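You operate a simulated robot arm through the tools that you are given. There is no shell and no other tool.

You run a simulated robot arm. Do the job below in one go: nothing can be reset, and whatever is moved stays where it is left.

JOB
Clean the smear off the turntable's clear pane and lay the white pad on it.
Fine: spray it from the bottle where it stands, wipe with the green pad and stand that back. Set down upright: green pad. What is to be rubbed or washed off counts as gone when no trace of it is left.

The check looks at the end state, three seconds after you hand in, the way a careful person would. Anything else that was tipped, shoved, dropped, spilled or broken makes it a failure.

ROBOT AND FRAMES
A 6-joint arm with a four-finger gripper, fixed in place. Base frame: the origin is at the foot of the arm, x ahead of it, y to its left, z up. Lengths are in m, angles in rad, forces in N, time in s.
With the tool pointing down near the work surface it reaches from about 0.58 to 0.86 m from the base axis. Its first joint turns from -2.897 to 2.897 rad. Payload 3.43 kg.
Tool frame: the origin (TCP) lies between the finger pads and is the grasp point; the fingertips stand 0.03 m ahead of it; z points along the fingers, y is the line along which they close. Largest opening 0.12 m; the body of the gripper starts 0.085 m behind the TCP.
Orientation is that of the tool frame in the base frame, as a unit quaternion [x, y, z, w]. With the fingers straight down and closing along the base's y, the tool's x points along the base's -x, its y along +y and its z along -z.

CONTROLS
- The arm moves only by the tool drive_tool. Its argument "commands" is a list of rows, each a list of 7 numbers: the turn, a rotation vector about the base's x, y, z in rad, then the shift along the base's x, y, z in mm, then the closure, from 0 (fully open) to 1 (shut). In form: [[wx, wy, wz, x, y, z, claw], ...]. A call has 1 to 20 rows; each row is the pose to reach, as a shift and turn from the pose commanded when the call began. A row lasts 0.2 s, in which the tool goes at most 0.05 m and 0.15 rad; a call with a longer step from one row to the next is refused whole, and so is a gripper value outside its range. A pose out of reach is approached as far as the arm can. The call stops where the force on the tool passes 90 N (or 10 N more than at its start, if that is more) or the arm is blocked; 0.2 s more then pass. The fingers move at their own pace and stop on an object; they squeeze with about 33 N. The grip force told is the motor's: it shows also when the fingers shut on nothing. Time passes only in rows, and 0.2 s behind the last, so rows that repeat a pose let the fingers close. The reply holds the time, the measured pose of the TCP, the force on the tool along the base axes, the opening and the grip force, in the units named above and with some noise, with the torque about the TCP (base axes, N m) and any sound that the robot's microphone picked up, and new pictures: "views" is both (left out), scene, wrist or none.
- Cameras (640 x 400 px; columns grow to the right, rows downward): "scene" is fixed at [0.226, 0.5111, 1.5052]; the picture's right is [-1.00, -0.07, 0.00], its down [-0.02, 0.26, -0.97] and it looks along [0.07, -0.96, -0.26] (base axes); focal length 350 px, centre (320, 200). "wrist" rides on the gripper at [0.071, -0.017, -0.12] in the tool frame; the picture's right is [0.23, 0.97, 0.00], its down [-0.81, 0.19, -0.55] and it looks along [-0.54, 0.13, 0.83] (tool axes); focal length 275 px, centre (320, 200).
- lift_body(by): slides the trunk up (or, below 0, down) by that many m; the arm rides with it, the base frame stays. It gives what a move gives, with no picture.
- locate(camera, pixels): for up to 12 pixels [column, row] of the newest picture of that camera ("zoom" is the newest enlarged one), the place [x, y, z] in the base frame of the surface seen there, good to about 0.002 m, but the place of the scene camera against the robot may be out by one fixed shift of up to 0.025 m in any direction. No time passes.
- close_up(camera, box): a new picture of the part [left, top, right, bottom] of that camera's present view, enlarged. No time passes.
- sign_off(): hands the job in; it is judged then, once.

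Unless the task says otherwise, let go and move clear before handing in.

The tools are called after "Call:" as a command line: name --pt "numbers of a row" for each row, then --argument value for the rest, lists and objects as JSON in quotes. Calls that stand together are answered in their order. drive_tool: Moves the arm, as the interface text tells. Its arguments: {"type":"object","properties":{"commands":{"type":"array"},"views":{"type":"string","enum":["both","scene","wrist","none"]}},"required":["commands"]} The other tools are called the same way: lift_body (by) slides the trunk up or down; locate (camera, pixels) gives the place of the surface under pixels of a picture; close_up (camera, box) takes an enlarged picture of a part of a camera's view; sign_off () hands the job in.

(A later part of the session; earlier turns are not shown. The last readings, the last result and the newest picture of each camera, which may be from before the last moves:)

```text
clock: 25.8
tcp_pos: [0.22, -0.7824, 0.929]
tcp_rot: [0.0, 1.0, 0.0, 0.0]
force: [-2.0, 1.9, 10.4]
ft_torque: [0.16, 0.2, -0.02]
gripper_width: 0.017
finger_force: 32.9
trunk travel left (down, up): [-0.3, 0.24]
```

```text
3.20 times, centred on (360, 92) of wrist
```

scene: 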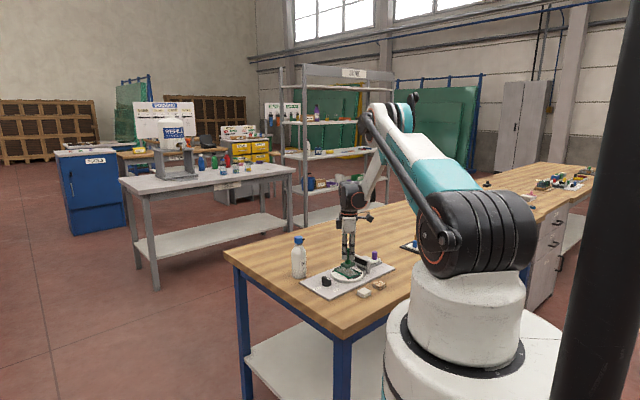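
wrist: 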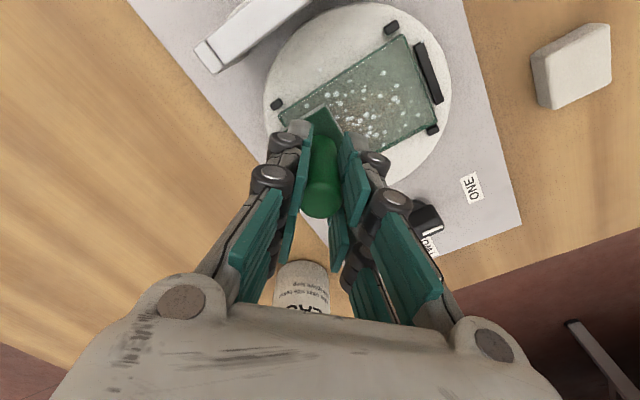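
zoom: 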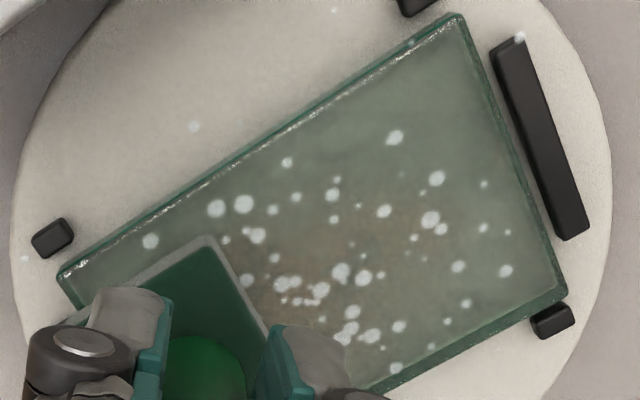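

The turntable hasn't moved and force is about 10 N. Droplets remain around (350,270) in the close-up, but the brown looks fainter. I'll wipe the two side lanes and then the centre again with slightly more pressure.

Call:
drive_tool --pt "0 0 0 -7.8 -7.8 -0.3 1" --pt "0 0 0 -15.5 0 -0.3 1" --pt "0 0 0 -22.6 7.1 -0.3 1" --pt "0 0 0 -29.7 14.1 -0.3 1" --pt "0 0 0 -36.7 21.2 -0.3 1" --pt "0 0 0 -43.8 28.3 -0.3 1" --pt "0 0 0 -51.6 36 -0.3 1" --pt "0 0 0 -43.8 43.8 -0.3 1" --pt "0 0 0 -36 51.6 -0.3 1" --pt "0 0 0 -28.3 43.8 -0.3 1" --pt "0 0 0 -21.2 36.7 -0.3 1" --pt "0 0 0 -14.1 29.7 -0.3 1" --pt "0 0 0 -7.1 22.6 -0.3 1" --pt "0 0 0 0 15.5 -0.3 1" --pt "0 0 0 7.8 7.8 -0.3 1" --pt "0 0 0 0 0 -0.3 1" --views "wrist"

Call:
close_up --camera "wrist" --box '[260, 30, 460, 155]'

```text
clock: 29.2
tcp_pos: [0.2205, -0.7847, 0.9284]
tcp_rot: [0.0, 1.0, 0.001, 0.001]
force: [-0.5, 0.4, 0.0]
ft_torque: [-0.03, 0.07, -0.02]
gripper_width: 0.0173
finger_force: 33.4
trunk travel left (down, up): [-0.3, 0.24]
```

wrist: 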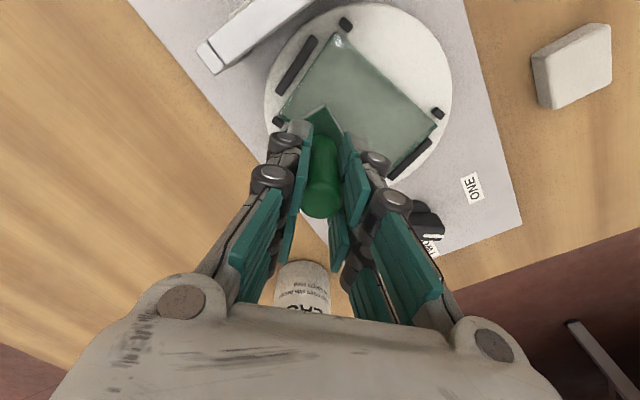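

```text
3.20 times, centred on (360, 92) of wrist
```

zoom: 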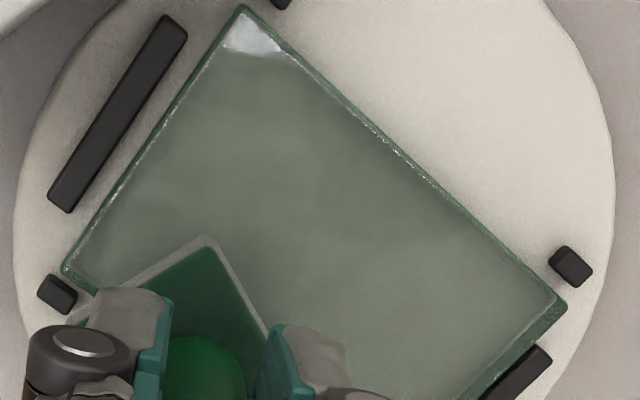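

The turntable has swung roughly 90° under the side-lane friction, and the droplets are gone from the visible part. A white patch shows near (250,35) in the close-up. I'll lift the pad straight up and inspect the whole pane.

Call:
drive_tool --pt "0 0 0 0 0 5 1" --pt "0 0 0 0 0 30 1" --pt "0 0 0 0 0 60 1" --pt "0 0 0 5 2 90 1" --pt "0 0 0 10 5 120 1" --pt "0 0 0 15 8 130 1" --pt "0 0 0 15 8 130 1"

Call:
close_up --camera "wrist" --box '[270, 30, 430, 130]'

Call:
close_up --camera "scene" --box '[310, 240, 390, 290]'

```text
clock: 30.8
tcp_pos: [0.2361, -0.777, 1.0621]
tcp_rot: [0.0, 1.0, 0.0, 0.0]
force: [-0.5, -0.5, -0.2]
ft_torque: [0.02, 0.03, -0.01]
gripper_width: 0.0169
finger_force: 33.4
trunk travel left (down, up): [-0.3, 0.24]
```

scene: 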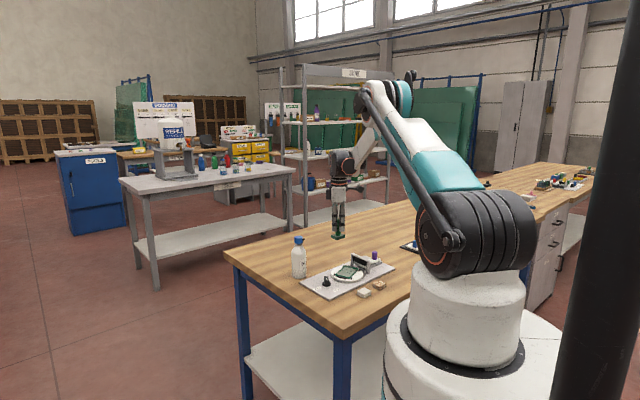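
wrist: 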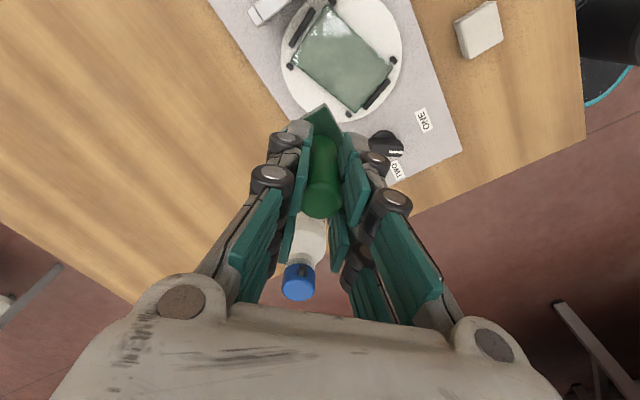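

```text
4.00 times, centred on (350, 80) of wrist
```

zoom: 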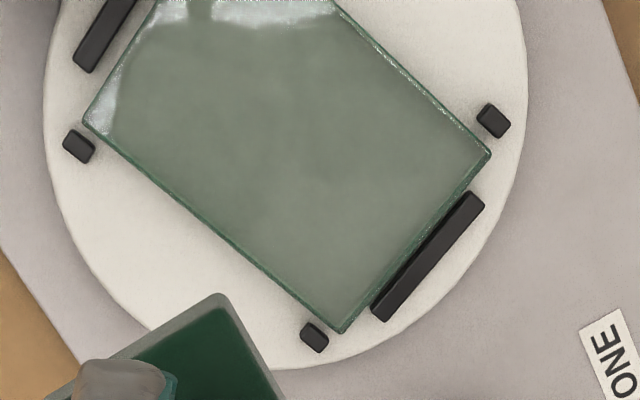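

```text
8.00 times, centred on (350, 265) of scene
```

zoom: 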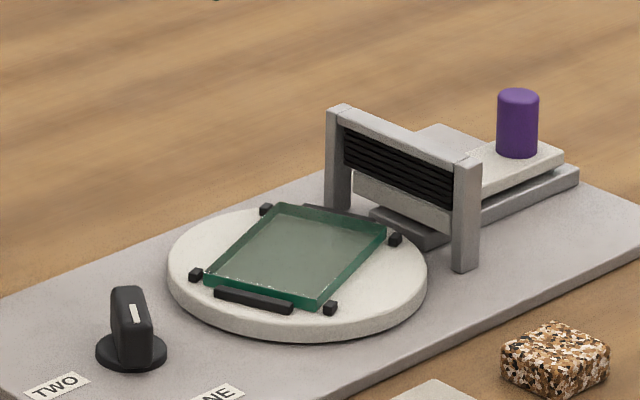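

The smear and droplets look gone, and the white areas at the pane's edge look like window reflections. The knob looks different from before, so I'll compare it closely.

Call:
close_up --camera "wrist" --box '[340, 100, 452, 190]'

Call:
close_up --camera "scene" --box '[300, 255, 364, 300]'

Call:
close_up --camera "wrist" --box '[240, 0, 440, 125]'

```text
4.44 times, centred on (396, 145) of wrist
```

zoom: 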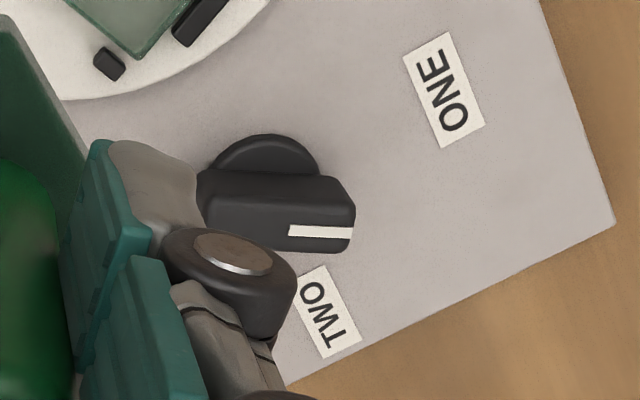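

```text
8.89 times, centred on (332, 278) of scene
```

zoom: 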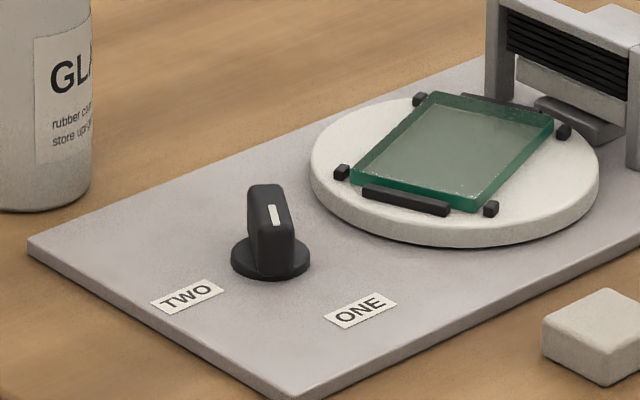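

```text
3.20 times, centred on (340, 62) of wrist
```

zoom: 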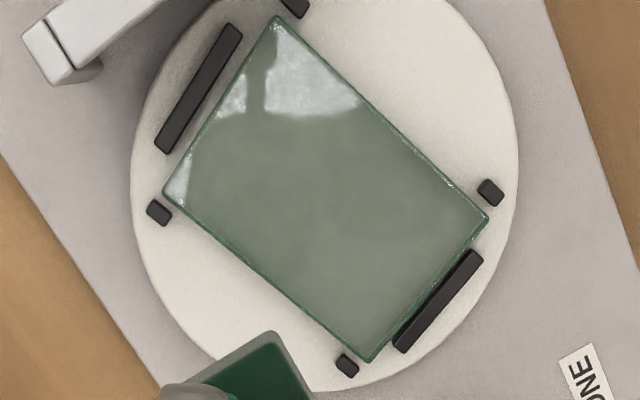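

The knob's white mark now points between ONE and TWO, and before it pointed at ONE. So the turntable and knob seem to be linked, and both need turning back. I'll measure the present pane corners and knob direction.

Call:
close_up --camera "wrist" --box '[340, 100, 452, 190]'

Call:
locate --camera "zoom" --pixels '[[215, 205], [350, 215], [348, 240], [295, 230], [265, 150], [300, 190], [445, 90], [328, 312], [215, 180], [345, 190]]'

Call:
locate --camera "wrist" --pixels '[[321, 7], [292, 60], [385, 110], [349, 153], [340, 65], [303, 28], [375, 93], [320, 49], [385, 67], [289, 66], [348, 114]]'

```text
4.44 times, centred on (396, 145) of wrist
```

zoom: 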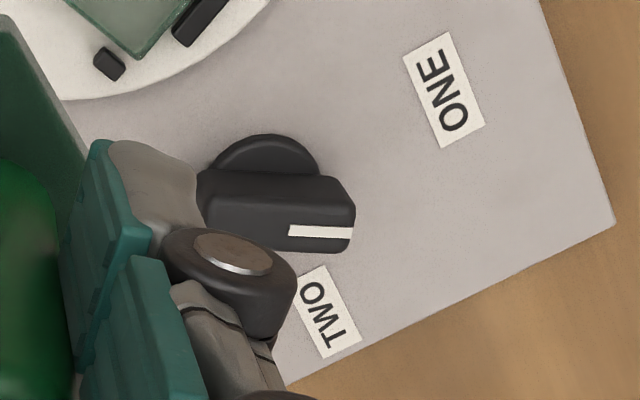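

```text
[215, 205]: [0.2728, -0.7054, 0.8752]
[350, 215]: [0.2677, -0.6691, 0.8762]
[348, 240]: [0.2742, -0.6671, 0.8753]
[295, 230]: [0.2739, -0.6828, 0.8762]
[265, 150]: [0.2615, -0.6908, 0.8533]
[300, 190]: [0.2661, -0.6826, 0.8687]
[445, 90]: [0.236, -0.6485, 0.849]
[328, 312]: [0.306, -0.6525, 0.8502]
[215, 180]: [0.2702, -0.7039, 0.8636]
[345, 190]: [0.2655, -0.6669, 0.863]
```

```text
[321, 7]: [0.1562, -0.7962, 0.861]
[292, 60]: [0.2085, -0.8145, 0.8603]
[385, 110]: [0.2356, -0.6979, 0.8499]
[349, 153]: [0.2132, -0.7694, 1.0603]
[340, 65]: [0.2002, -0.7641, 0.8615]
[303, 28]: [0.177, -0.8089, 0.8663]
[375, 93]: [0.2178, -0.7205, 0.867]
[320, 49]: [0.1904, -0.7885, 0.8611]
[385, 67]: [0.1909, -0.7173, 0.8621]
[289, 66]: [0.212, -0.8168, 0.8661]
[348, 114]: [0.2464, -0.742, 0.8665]
```

The knob mark now lies at about 93° azimuth, where ONE is 131°. The pane's long axis has turned from about 135° to about 64°. I'll use the pad as a light friction drive to turn the table back counter-clockwise, and first hover at the pane's end with the wrist pre-turned.

Call:
drive_tool --pt "0 0 -0.12 -10 10 -20 1" --pt "0 0 -0.24 -20 20 -45 1" --pt "0 0 -0.36 -29 31 -70 1" --pt "0 0 -0.48 -29 31 -95 1" --pt "0 0 -0.6 -29 31 -112 1" --pt "0 0 -0.63 -29 31 -123 1" --pt "0 0 -0.63 -29 31 -123 1"

Call:
close_up --camera "wrist" --box '[220, 20, 420, 145]'

```text
clock: 32.4
tcp_pos: [0.2059, -0.7457, 0.934]
tcp_rot: [0.31, 0.951, 0.001, 0.0]
force: [-0.1, -0.8, -1.1]
ft_torque: [-0.01, -0.02, -0.02]
gripper_width: 0.0172
finger_force: 33.3
trunk travel left (down, up): [-0.3, 0.24]
```

scene: 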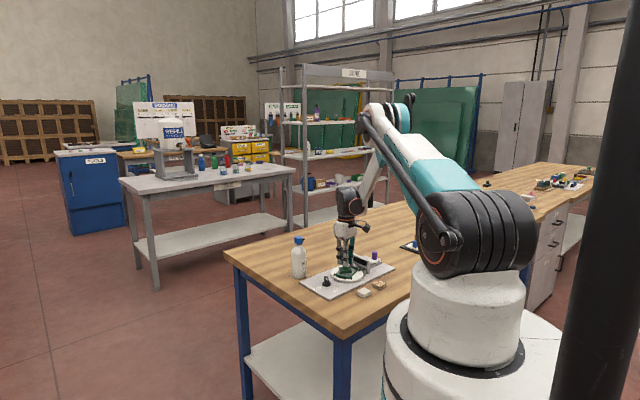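
wrist: 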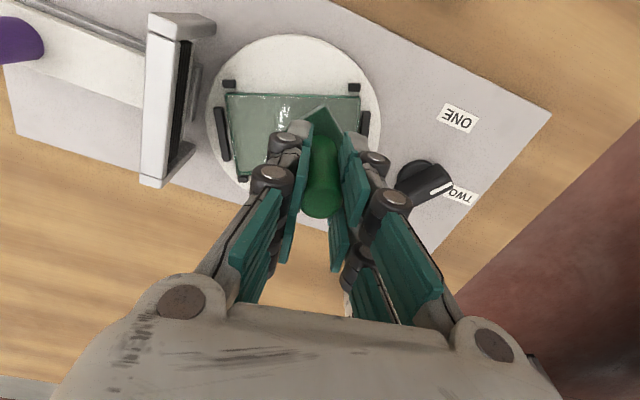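

```text
3.20 times, centred on (320, 82) of wrist
```

zoom: 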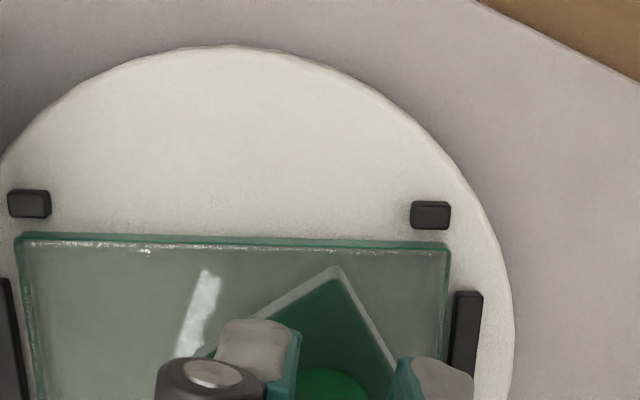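

The pad hovers over the pane end, about 6 mm up. I'll press it on lightly and carry the table counter-clockwise through the first 30° of arc, then check the knob.

Call:
drive_tool --pt "0 0 0 0 0 -4 1" --pt "0 0 0 0 0 -6 1" --pt "0 0 0 0 0 -6.7 1" --pt "0 0 0 0 0 -7.2 1" --pt "0 0 0.11 -2 0.9 -7.2 1" --pt "0 0 0.22 -4.1 1.6 -7.2 1" --pt "0 0 0.33 -6.3 2.0 -7.2 1" --pt "0 0 0.44 -8.5 2.2 -7.2 1" --pt "0 0 0.55 -10.7 2.1 -7.2 1"

Call:
close_up --camera "scene" --box '[300, 245, 380, 300]'

Call:
close_up --camera "wrist" --box '[220, 20, 460, 170]'

```text
clock: 34.4
tcp_pos: [0.1956, -0.7422, 0.9278]
tcp_rot: [0.039, 0.999, -0.001, 0.0]
force: [-0.9, -6.0, 17.7]
ft_torque: [-0.17, 0.19, -0.02]
gripper_width: 0.0173
finger_force: 33.0
trunk travel left (down, up): [-0.3, 0.24]
```

scene: 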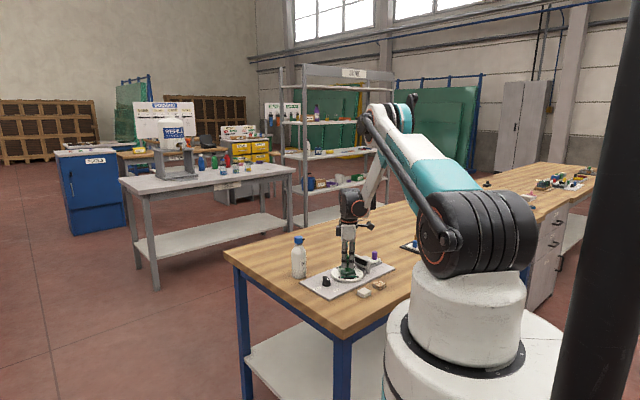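
wrist: 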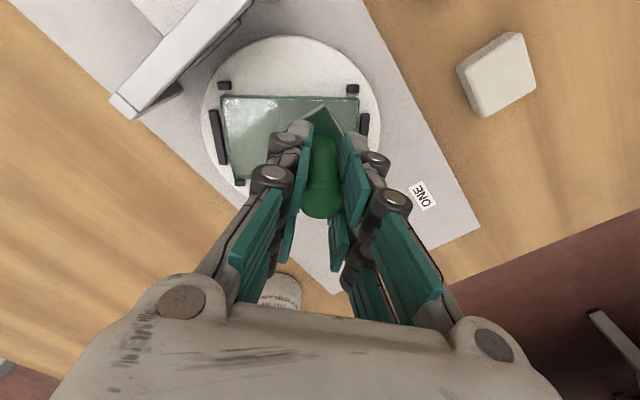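

```text
7.27 times, centred on (340, 272) of scene
```

zoom: 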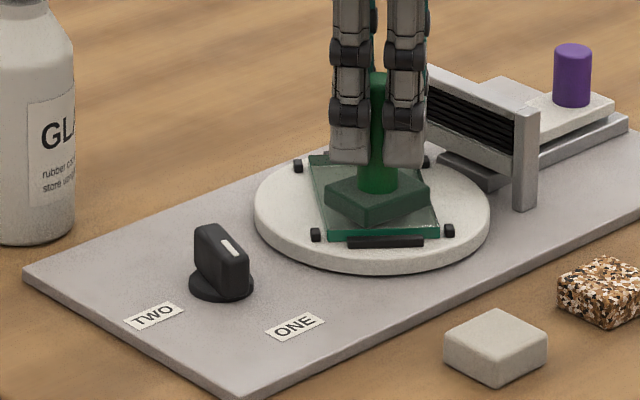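

```text
2.67 times, centred on (340, 95) of wrist
```

zoom: 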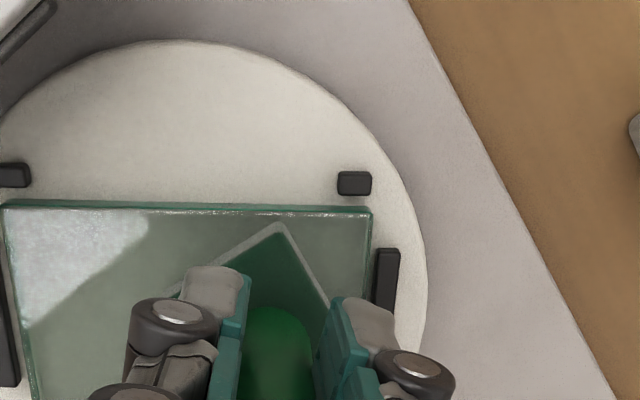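

The table turns rigidly with the pad, and the knob in the scene close-up is swinging back toward ONE. I'll continue the arc, stopping slightly short to check.

Call:
drive_tool --pt "0 0 0.11 -2.2 -0.2 0 1" --pt "0 0 0.22 -4.3 -0.8 0 1" --pt "0 0 0.33 -6.4 -1.5 0 1" --pt "0 0 0.44 -8.4 -2.5 0 1" --pt "0 0 0.55 -10.3 -3.7 0 1" --pt "0 0 0.63 -11.5 -4.7 0 1"

Call:
close_up --camera "scene" --box '[300, 245, 380, 300]'

Call:
close_up --camera "wrist" --box '[220, 20, 460, 170]'

```text
clock: 35.8
tcp_pos: [0.1846, -0.7475, 0.9285]
tcp_rot: [-0.272, 0.962, 0.0, 0.0]
force: [0.4, -0.4, 8.6]
ft_torque: [-0.07, 0.08, -0.01]
gripper_width: 0.0171
finger_force: 32.7
trunk travel left (down, up): [-0.3, 0.24]
```

scene: 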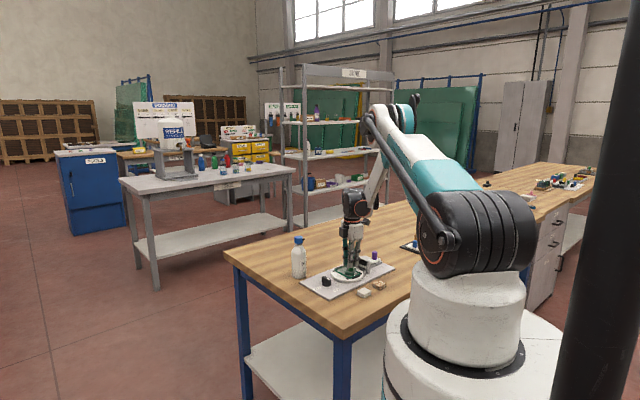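
wrist: 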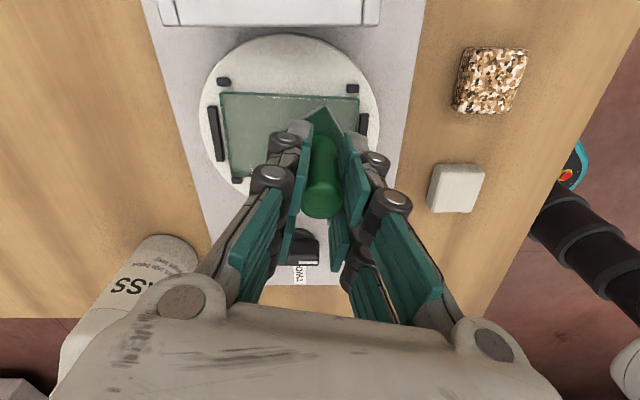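

```text
7.27 times, centred on (340, 272) of scene
```

zoom: 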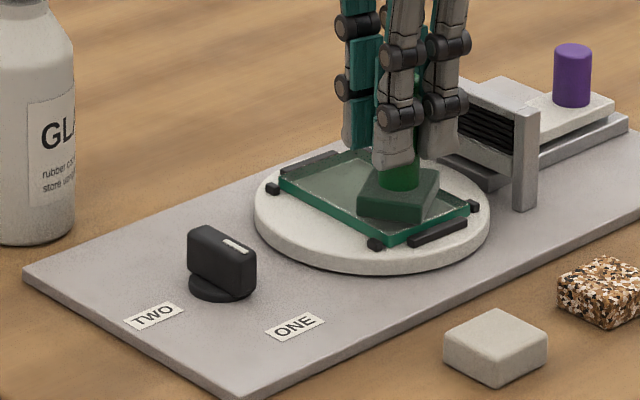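

```text
2.67 times, centred on (340, 95) of wrist
```

zoom: 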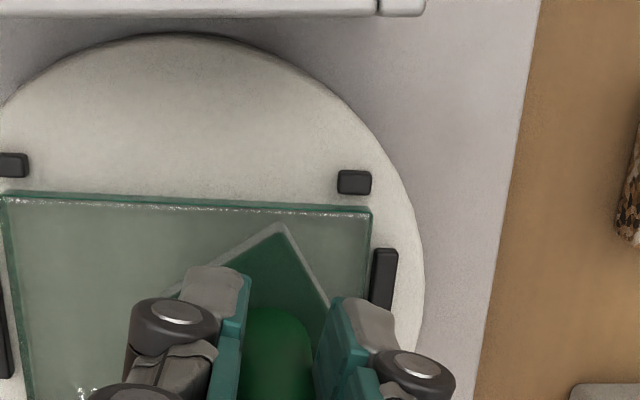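

The pane edge is now within about 3° of parallel with the bridge (in the wrist close-up it slopes from (0,193) to (370,210)), and the knob is nearly on ONE. I'll add a small final turn, then lift the pad straight off and check.

Call:
drive_tool --pt "0 0 0.025 -0.4 -0.3 0 1" --pt "0 0 0.05 -0.8 -0.7 0 1" --pt "0 0 0.05 -0.8 -0.7 0 1" --pt "0 0 0.05 -0.8 -0.7 3 1" --pt "0 0 0.05 -0.8 -0.7 15 1" --pt "0 0 -0.05 -0.8 -0.7 45 1" --pt "0 0 -0.17 10 -6 80 1" --pt "0 0 -0.29 20 -12 110 1" --pt "0 0 -0.41 35 -20 130 1" --pt "0 0 -0.53 50 -28 135 1" --pt "0 0 -0.55 50 -28 135 1"

Call:
close_up --camera "scene" --box '[300, 245, 380, 300]'

Call:
close_up --camera "wrist" --box '[240, 0, 440, 125]'

```text
clock: 38.2
tcp_pos: [0.2355, -0.7752, 1.0631]
tcp_rot: [0.001, 1.0, 0.0, 0.0]
force: [-0.3, 0.6, -0.5]
ft_torque: [0.0, 0.0, -0.05]
gripper_width: 0.0171
finger_force: 33.3
trunk travel left (down, up): [-0.3, 0.24]
```

scene: 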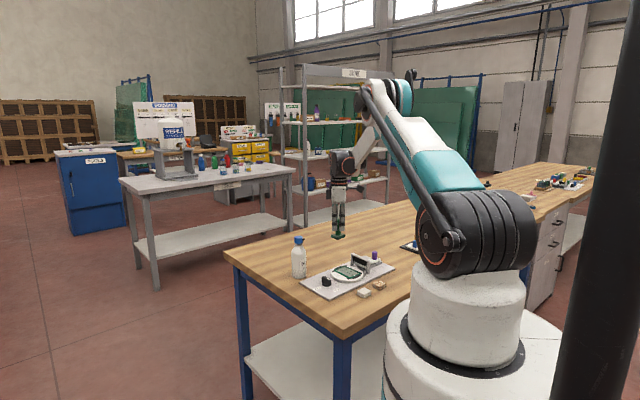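
wrist: 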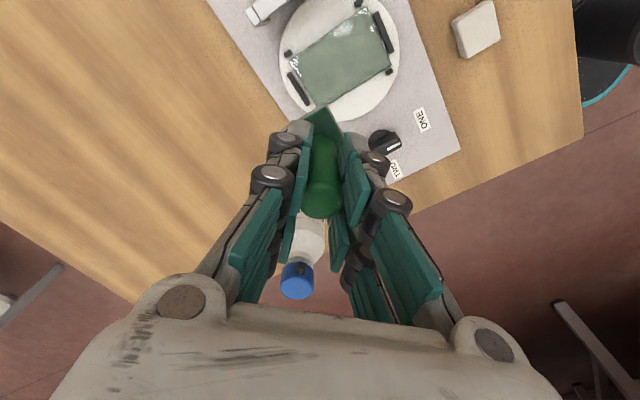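

```text
7.27 times, centred on (340, 272) of scene
```

zoom: 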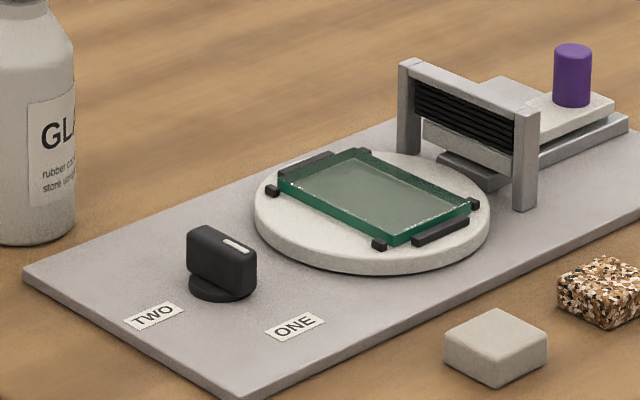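

```text
3.20 times, centred on (340, 62) of wrist
```

zoom: 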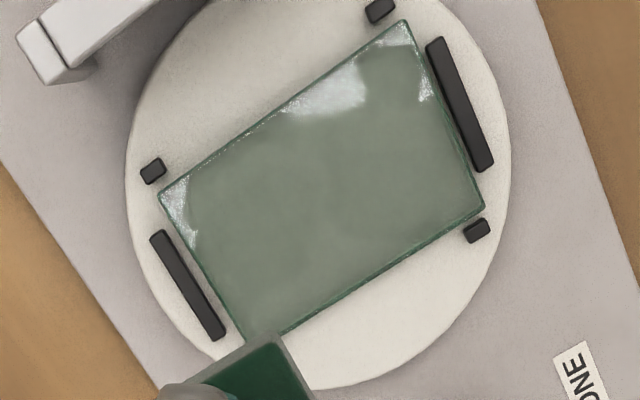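

The knob mark is back on ONE, at the same scene pixel as at the start (328,278), and the pane is parallel to the bridge again. White patches show at two pane corners, so I'll shift the camera to see whether they move like reflections or stay like residue.

Call:
drive_tool --pt "0 0 0 0 20 20 1" --pt "0 0 0 2 40 40 1" --pt "0 0 0 4 55 55 1" --pt "0 0 0 4 55 55 1" --views "wrist"

Call:
close_up --camera "wrist" --box '[220, 0, 380, 100]'

Call:
close_up --camera "scene" --box '[328, 255, 368, 280]'

```text
clock: 39.2
tcp_pos: [0.2383, -0.7212, 1.1178]
tcp_rot: [0.0, 1.0, 0.0, 0.001]
force: [-0.7, 0.1, 0.1]
ft_torque: [0.04, 0.0, 0.01]
gripper_width: 0.0171
finger_force: 33.0
trunk travel left (down, up): [-0.3, 0.24]
```

wrist: 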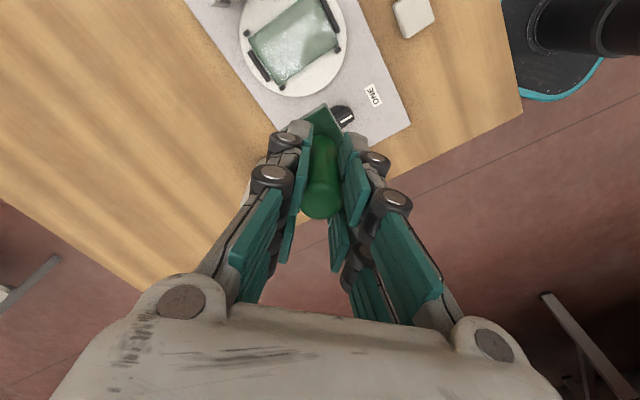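

```text
4.00 times, centred on (300, 50) of wrist
```

zoom: 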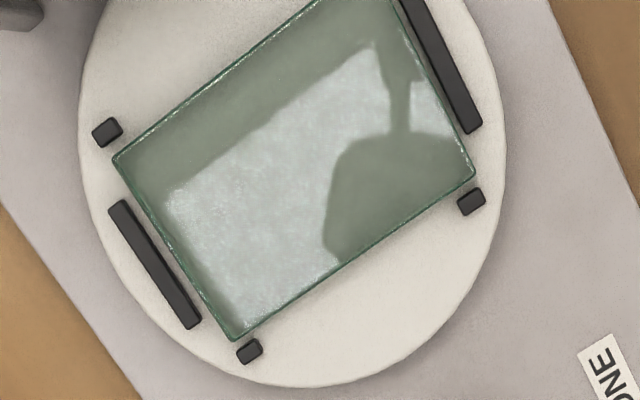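

```text
16.00 times, centred on (348, 268) of scene
```

zoom: 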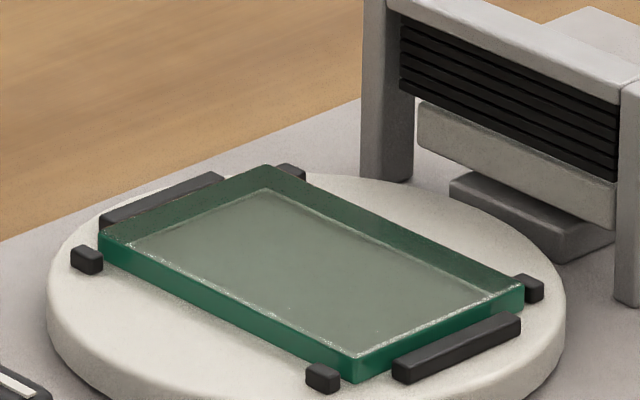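

The bright area moved across the pane with the camera and shows the arm's silhouette, so it is a reflection. Both corners are clear here. I'll go back to a low-reflection viewpoint and enlarge the pane strongly for any leftover trace.

Call:
drive_tool --pt "0 0 0 -5 -25 -15 1" --pt "0 0 0 -10 -55 -35 1" --pt "0 0 0 -15 -85 -50 1" --pt "0 0 0 -15 -85 -50 1" --views "wrist"

Call:
close_up --camera "wrist" --box '[290, 30, 450, 130]'

Call:
close_up --camera "wrist" --box '[320, 50, 400, 100]'

```text
clock: 40.2
tcp_pos: [0.2244, -0.8071, 1.0681]
tcp_rot: [0.0, 1.0, 0.0, 0.0]
force: [0.5, -0.5, 0.0]
ft_torque: [0.0, 0.02, 0.03]
gripper_width: 0.0172
finger_force: 32.4
trunk travel left (down, up): [-0.3, 0.24]
```

wrist: 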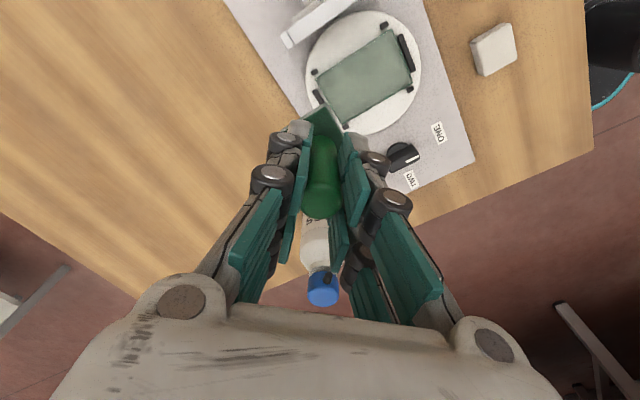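

```text
4.00 times, centred on (370, 80) of wrist
```

zoom: 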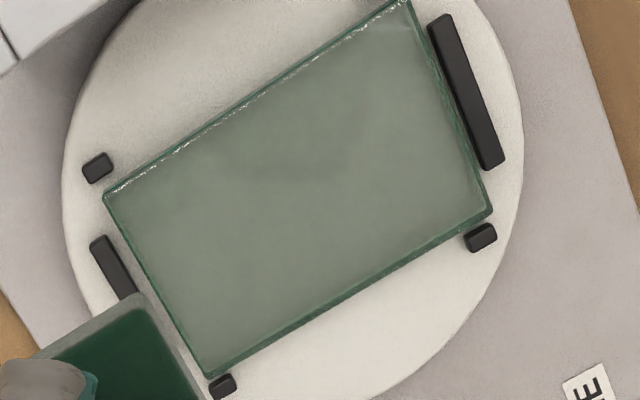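

```text
8.00 times, centred on (360, 75) of wrist
```

zoom: 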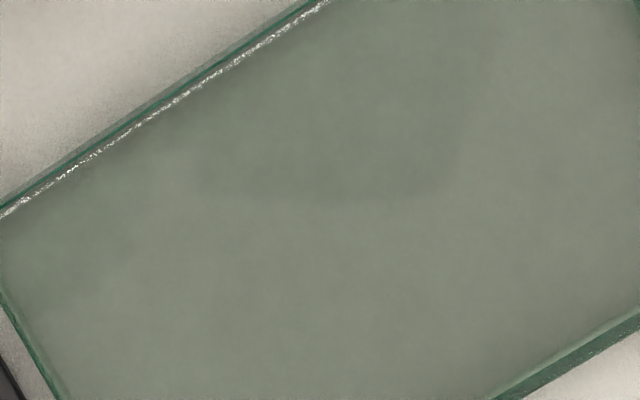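

The enlarged pane shows uniform clear green glass with no brown left and no droplets. I'll carry the green pad back above its original spot.

Call:
drive_tool --pt "0 0 0 -35 8 0 1" --pt "0 0 0 -75 16 0 1" --pt "0 0 0 -115 25 0 1" --pt "0 0 0 -155 34 0 1" --pt "0 0 0 -190 41 0 1" --pt "0 0 0 -213.7 45.5 0 1" --pt "0 0 0 -213.7 45.5 -40 1" --pt "0 0 0 -213.7 45.5 -80 1" --pt "0 0 0 -213.7 45.5 -115 1" --pt "0 0 0 -213.7 45.5 -145 1" --pt "0 0 0 -213.7 45.5 -155 1" --pt "0 0 0 -213.7 45.5 -155 1"

Call:
close_up --camera "scene" --box '[350, 220, 430, 295]'

```text
clock: 42.8
tcp_pos: [0.0103, -0.7605, 0.9144]
tcp_rot: [0.0, 1.0, 0.0, -0.001]
force: [-0.5, -0.3, -1.1]
ft_torque: [-0.05, -0.02, 0.01]
gripper_width: 0.0172
finger_force: 32.8
trunk travel left (down, up): [-0.3, 0.24]
```

scene: 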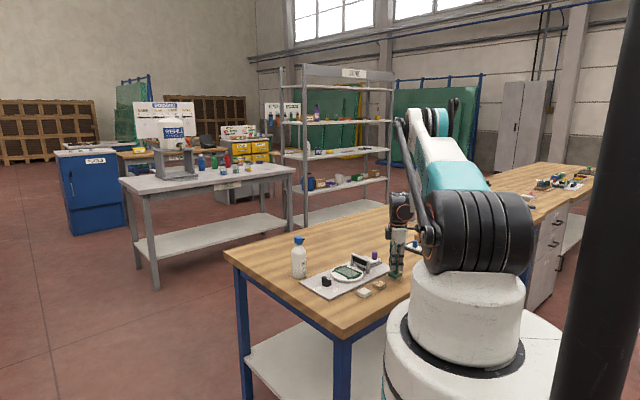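
wrist: 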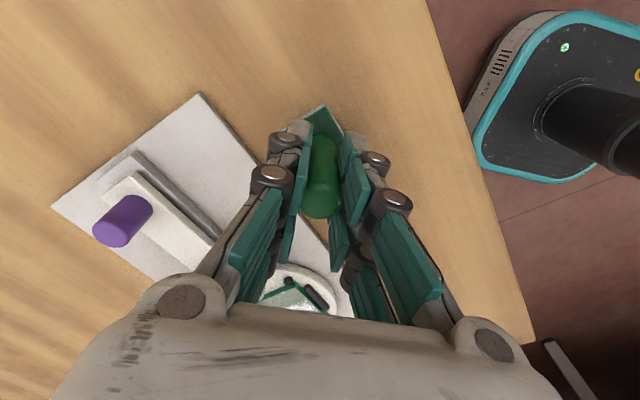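

```text
5.33 times, centred on (390, 258) of scene
```

zoom: 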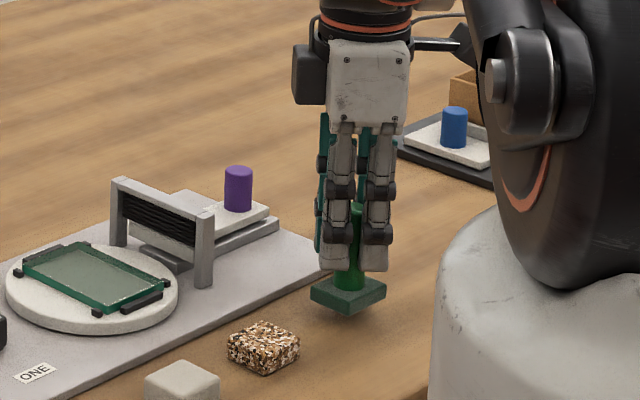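

The pad hangs about 11 mm above its old spot, clear of the fixture and the speckled block. I'll lower it gently to the bench in fine steps.

Call:
drive_tool --pt "0 0 0 0 0 -5 1" --pt "0 0 0 0 0 -8 1" --pt "0 0 0 0 0 -9.5 1" --pt "0 0 0 0 0 -10.2 1" --pt "0 0 0 0 0 -10.8 1" --pt "0 0 0 0 0 -11.2 1" --views "wrist"

```text
clock: 44.2
tcp_pos: [0.0104, -0.7605, 0.9025]
tcp_rot: [0.0, 1.0, 0.0, -0.001]
force: [0.7, 0.5, -0.9]
ft_torque: [-0.02, -0.01, 0.05]
gripper_width: 0.0171
finger_force: 32.9
trunk travel left (down, up): [-0.3, 0.24]
```

wrist: 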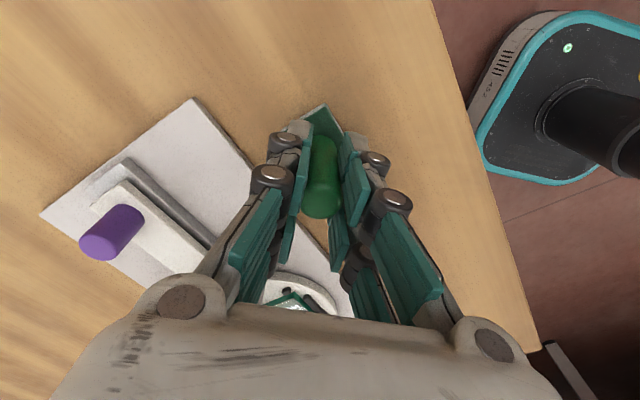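

No contact force yet at z 0.9025. I'll go on down in steps of about 0.4 mm until it touches.

Call:
drive_tool --pt "0 0 0 0 0 -0.4 1" --pt "0 0 0 0 0 -0.8 1" --pt "0 0 0 0 0 -1.2 1" --views "none"

```text
clock: 45.0
tcp_pos: [0.0092, -0.7617, 0.9008]
tcp_rot: [0.0, 1.0, 0.0, 0.0]
force: [1.3, 0.2, -0.6]
ft_torque: [-0.01, -0.01, -0.03]
gripper_width: 0.0172
finger_force: 33.2
trunk travel left (down, up): [-0.3, 0.24]
```

Call:
drive_tool --pt "0 0 0 0 0 -0.4 1" --pt "0 0 0 0 0 -0.8 1" --pt "0 0 0 0 0 -1.2 1" --views "none"

```text
clock: 45.8
tcp_pos: [0.0086, -0.7611, 0.9005]
tcp_rot: [0.0, 1.0, 0.0, 0.0]
force: [0.0, -0.7, 0.9]
ft_torque: [-0.01, 0.0, 0.04]
gripper_width: 0.0168
finger_force: 33.3
trunk travel left (down, up): [-0.3, 0.24]
```

Call:
drive_tool --pt "0 0 0 0 0 -0.4 1" --pt "0 0 0 0 0 -0.8 1" --views "none"

```text
clock: 46.4
tcp_pos: [0.0106, -0.7612, 0.901]
tcp_rot: [0.0, 1.0, 0.0, -0.001]
force: [-1.4, 1.2, 8.1]
ft_torque: [0.07, 0.05, 0.03]
gripper_width: 0.0171
finger_force: 33.1
trunk travel left (down, up): [-0.3, 0.24]
```

The pad is now on the bench with 8 N up-force. I'll ease off a touch, open the fingers, let it settle and rise straight up.

Call:
drive_tool --pt "0 0 0 0 0 0.4 1" --pt "0 0 0 0 0 0.4 0.8" --pt "0 0 0 0 0 0.4 0.5" --pt "0 0 0 0 0 0.4 0.2" --pt "0 0 0 0 0 0.4 0" --pt "0 0 0 0 0 0.4 0" --pt "0 0 0 0 0 20 0" --pt "0 0 0 0 0 60 0" --pt "0 0 0 0 0 100 0" --pt "0 0 0 0 0 100 0"

Call:
close_up --camera "wrist" --box '[220, 60, 440, 320]'

Call:
close_up --camera "wrist" --box '[330, 140, 430, 265]'

Call:
close_up --camera "scene" --box '[340, 235, 420, 305]'

```text
clock: 48.6
tcp_pos: [0.0098, -0.7618, 0.9968]
tcp_rot: [0.0, 1.0, 0.0, 0.0]
force: [-0.4, -0.1, -0.4]
ft_torque: [-0.01, 0.02, 0.0]
gripper_width: 0.1198
finger_force: 0.1
trunk travel left (down, up): [-0.3, 0.24]
```

scene: 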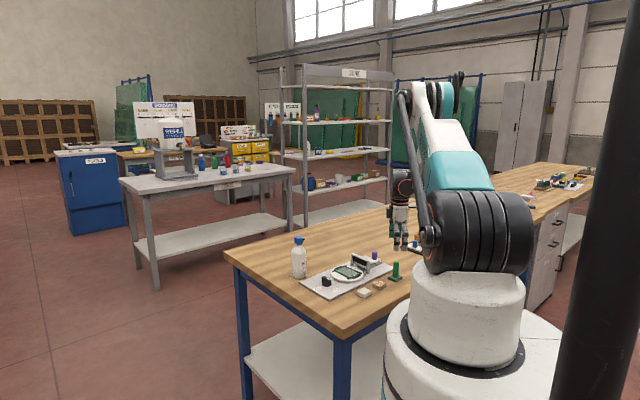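
wrist: 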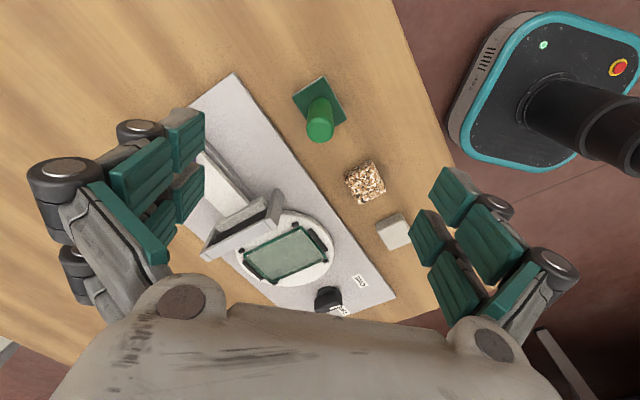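

```text
1.54 times, centred on (330, 190) of wrist
```

zoom: 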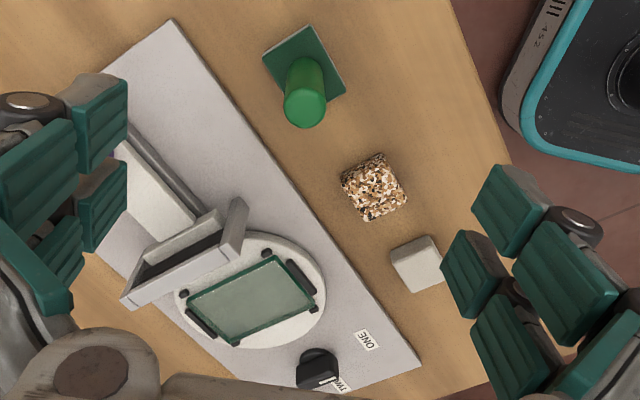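

```text
3.20 times, centred on (380, 202) of wrist
```

zoom: 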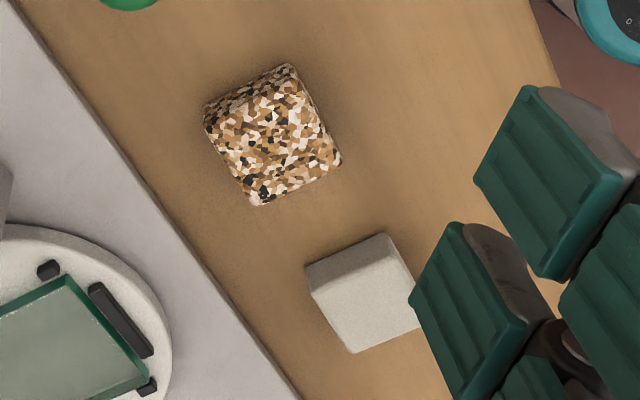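

```text
5.71 times, centred on (380, 270) of scene
```

zoom: 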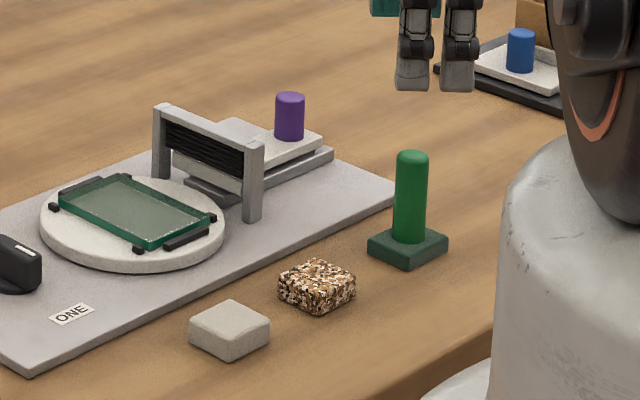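

The green pad stands upright where it was. Next I'll move so the white block sits mid-view and measure its corners for the grasp.

Call:
drive_tool --pt "0 0 0 15 25 10 0" --pt "0 0 0 30 50 10 0" --pt "0 0 0 45 75 10 0" --pt "0 0 0 60 100 10 0" --pt "0 0 0 60 100 10 0" --views "wrist"

Call:
close_up --camera "wrist" --box '[270, 135, 374, 210]'

```text
clock: 49.8
tcp_pos: [0.0701, -0.6609, 1.0086]
tcp_rot: [0.0, 1.0, 0.0, 0.001]
force: [-0.4, 0.0, 0.0]
ft_torque: [0.02, -0.04, 0.0]
gripper_width: 0.1201
finger_force: 0.1
trunk travel left (down, up): [-0.3, 0.24]
```

wrist: 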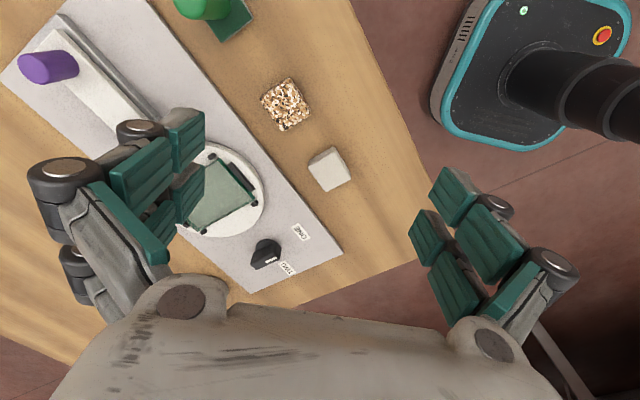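

```text
5.33 times, centred on (322, 172) of wrist
```

zoom: 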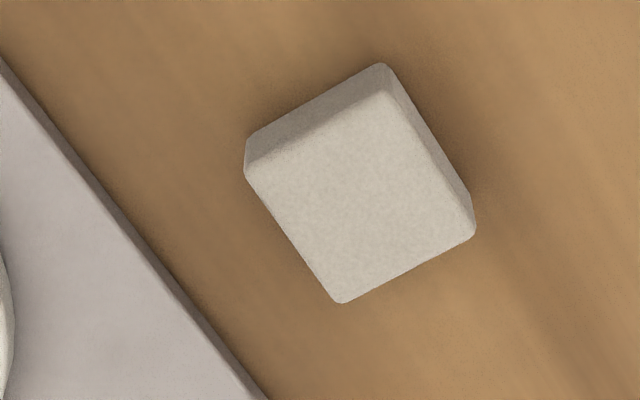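

The white block's top face has corners near (250,172), (382,92), (472,235) and (342,300) in the enlargement. I'll get their coordinates.

Call:
locate --camera "zoom" --pixels '[[255, 175], [380, 98], [467, 232], [343, 297], [360, 200], [315, 135], [430, 160], [298, 235], [407, 267], [500, 100], [200, 300], [248, 140]]'

```text
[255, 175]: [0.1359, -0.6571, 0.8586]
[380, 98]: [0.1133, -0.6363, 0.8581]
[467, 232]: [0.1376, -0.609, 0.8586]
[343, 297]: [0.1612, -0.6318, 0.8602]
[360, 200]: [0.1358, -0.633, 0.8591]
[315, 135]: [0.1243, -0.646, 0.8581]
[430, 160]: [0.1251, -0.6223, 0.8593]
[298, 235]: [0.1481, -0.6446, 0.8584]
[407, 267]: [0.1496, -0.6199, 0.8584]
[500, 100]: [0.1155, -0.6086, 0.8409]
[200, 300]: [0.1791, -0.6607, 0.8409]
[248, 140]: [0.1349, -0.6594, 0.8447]
```

The white block is about 0.032 x 0.038 m, centred at (0.137,-0.6335), with its top at z 0.859 and its sides turned 47°. I'll turn the gripper to close across its narrow side (parallel to the bridge), half open, and hover above it.

Call:
drive_tool --pt "0 0 0.136 12 5 0 0.2" --pt "0 0 0.272 24 10 0 0.4" --pt "0 0 0.408 36 15 -10 0.45" --pt "0 0 0.544 48 20 -20 0.45" --pt "0 0 0.68 60 25 -35 0.45" --pt "0 0 0.815 67.2 27.2 -55 0.45" --pt "0 0 0.815 67.2 27.2 -75 0.45" --pt "0 0 0.815 67.2 27.2 -90 0.45" --pt "0 0 0.815 67.2 27.2 -90 0.45"

Call:
close_up --camera "wrist" --box '[220, 60, 420, 185]'

Call:
close_up --camera "scene" --box '[325, 245, 405, 310]'

```text
clock: 51.8
tcp_pos: [0.1373, -0.6317, 0.9168]
tcp_rot: [-0.397, 0.918, 0.0, 0.0]
force: [0.4, 0.8, 0.0]
ft_torque: [0.0, -0.01, 0.0]
gripper_width: 0.0658
finger_force: 0.0
trunk travel left (down, up): [-0.3, 0.24]
```

scene: 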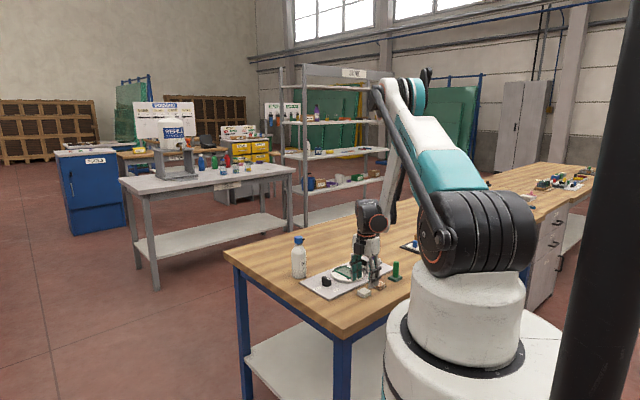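
wrist: 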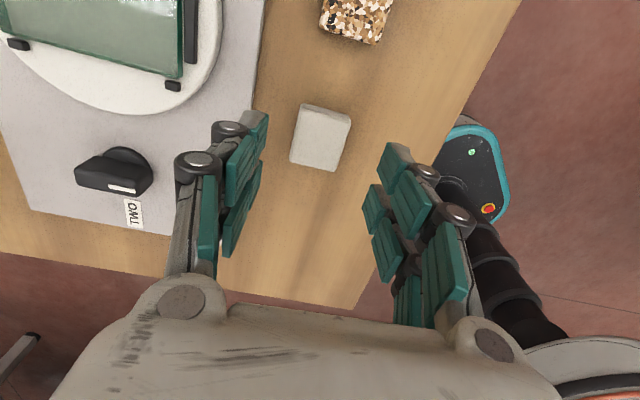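

```text
3.20 times, centred on (320, 122) of wrist
```

zoom: 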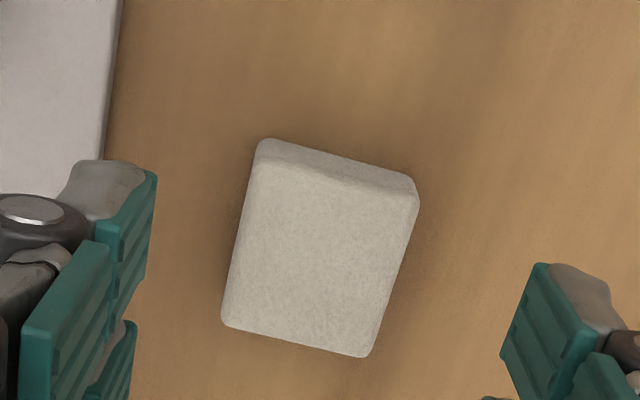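

```text
6.15 times, centred on (365, 278) of scene
```

zoom: 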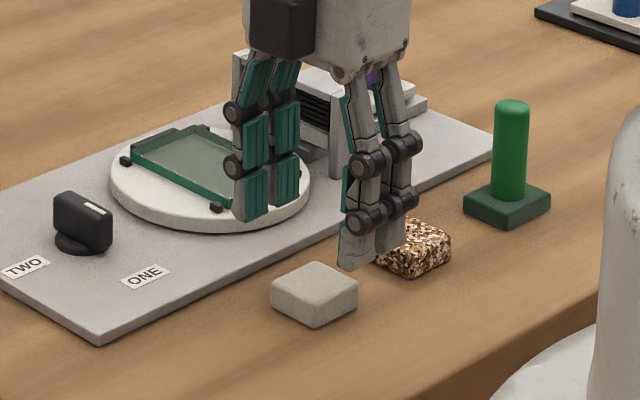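

The block sits squarely between the half-open fingers, with its sides parallel to them. I'll descend so the tips stop about 6 mm above the bench, then close.

Call:
drive_tool --pt "0 0 0 0 0 -20 0.45" --pt "0 0 0 0 0 -35 0.45" --pt "0 0 0 0 0 -41.5 0.45" --pt "0 0 0 0 0 -41.5 0.45" --pt "0 0 0 0 0 -41.5 0.6" --pt "0 0 0 0 0 -41.5 0.7" --pt "0 0 0 0 0 -41.5 0.8" --pt "0 0 0 0 0 -41.5 1" --pt "0 0 0 0 0 -41.5 1"

Call:
close_up --camera "scene" --box '[325, 245, 405, 310]'

```text
clock: 53.8
tcp_pos: [0.1369, -0.6325, 0.8761]
tcp_rot: [-0.397, 0.918, 0.001, 0.0]
force: [1.0, 0.0, 0.9]
ft_torque: [0.0, -0.01, -0.01]
gripper_width: 0.0343
finger_force: 32.8
trunk travel left (down, up): [-0.3, 0.24]
```

scene: 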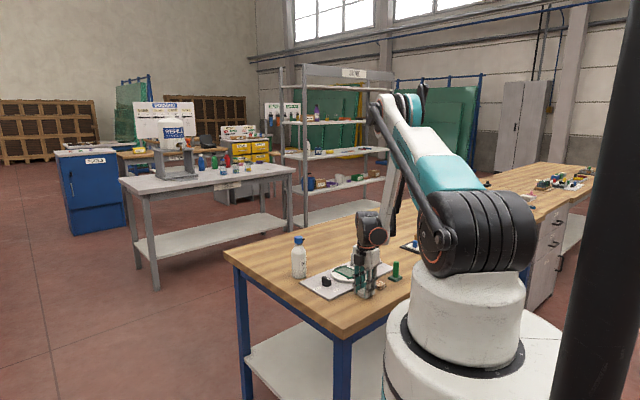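
wrist: 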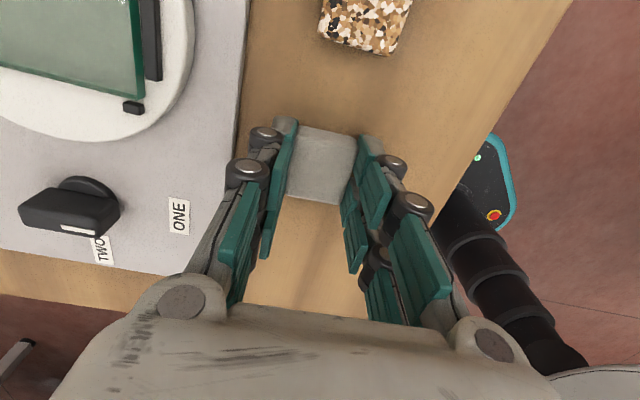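

```text
6.15 times, centred on (365, 278) of scene
```

zoom: 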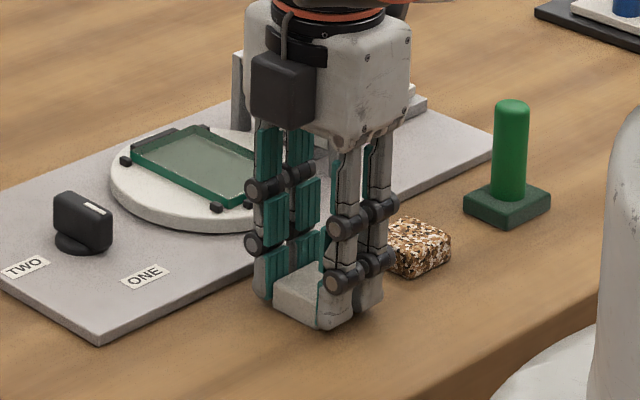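

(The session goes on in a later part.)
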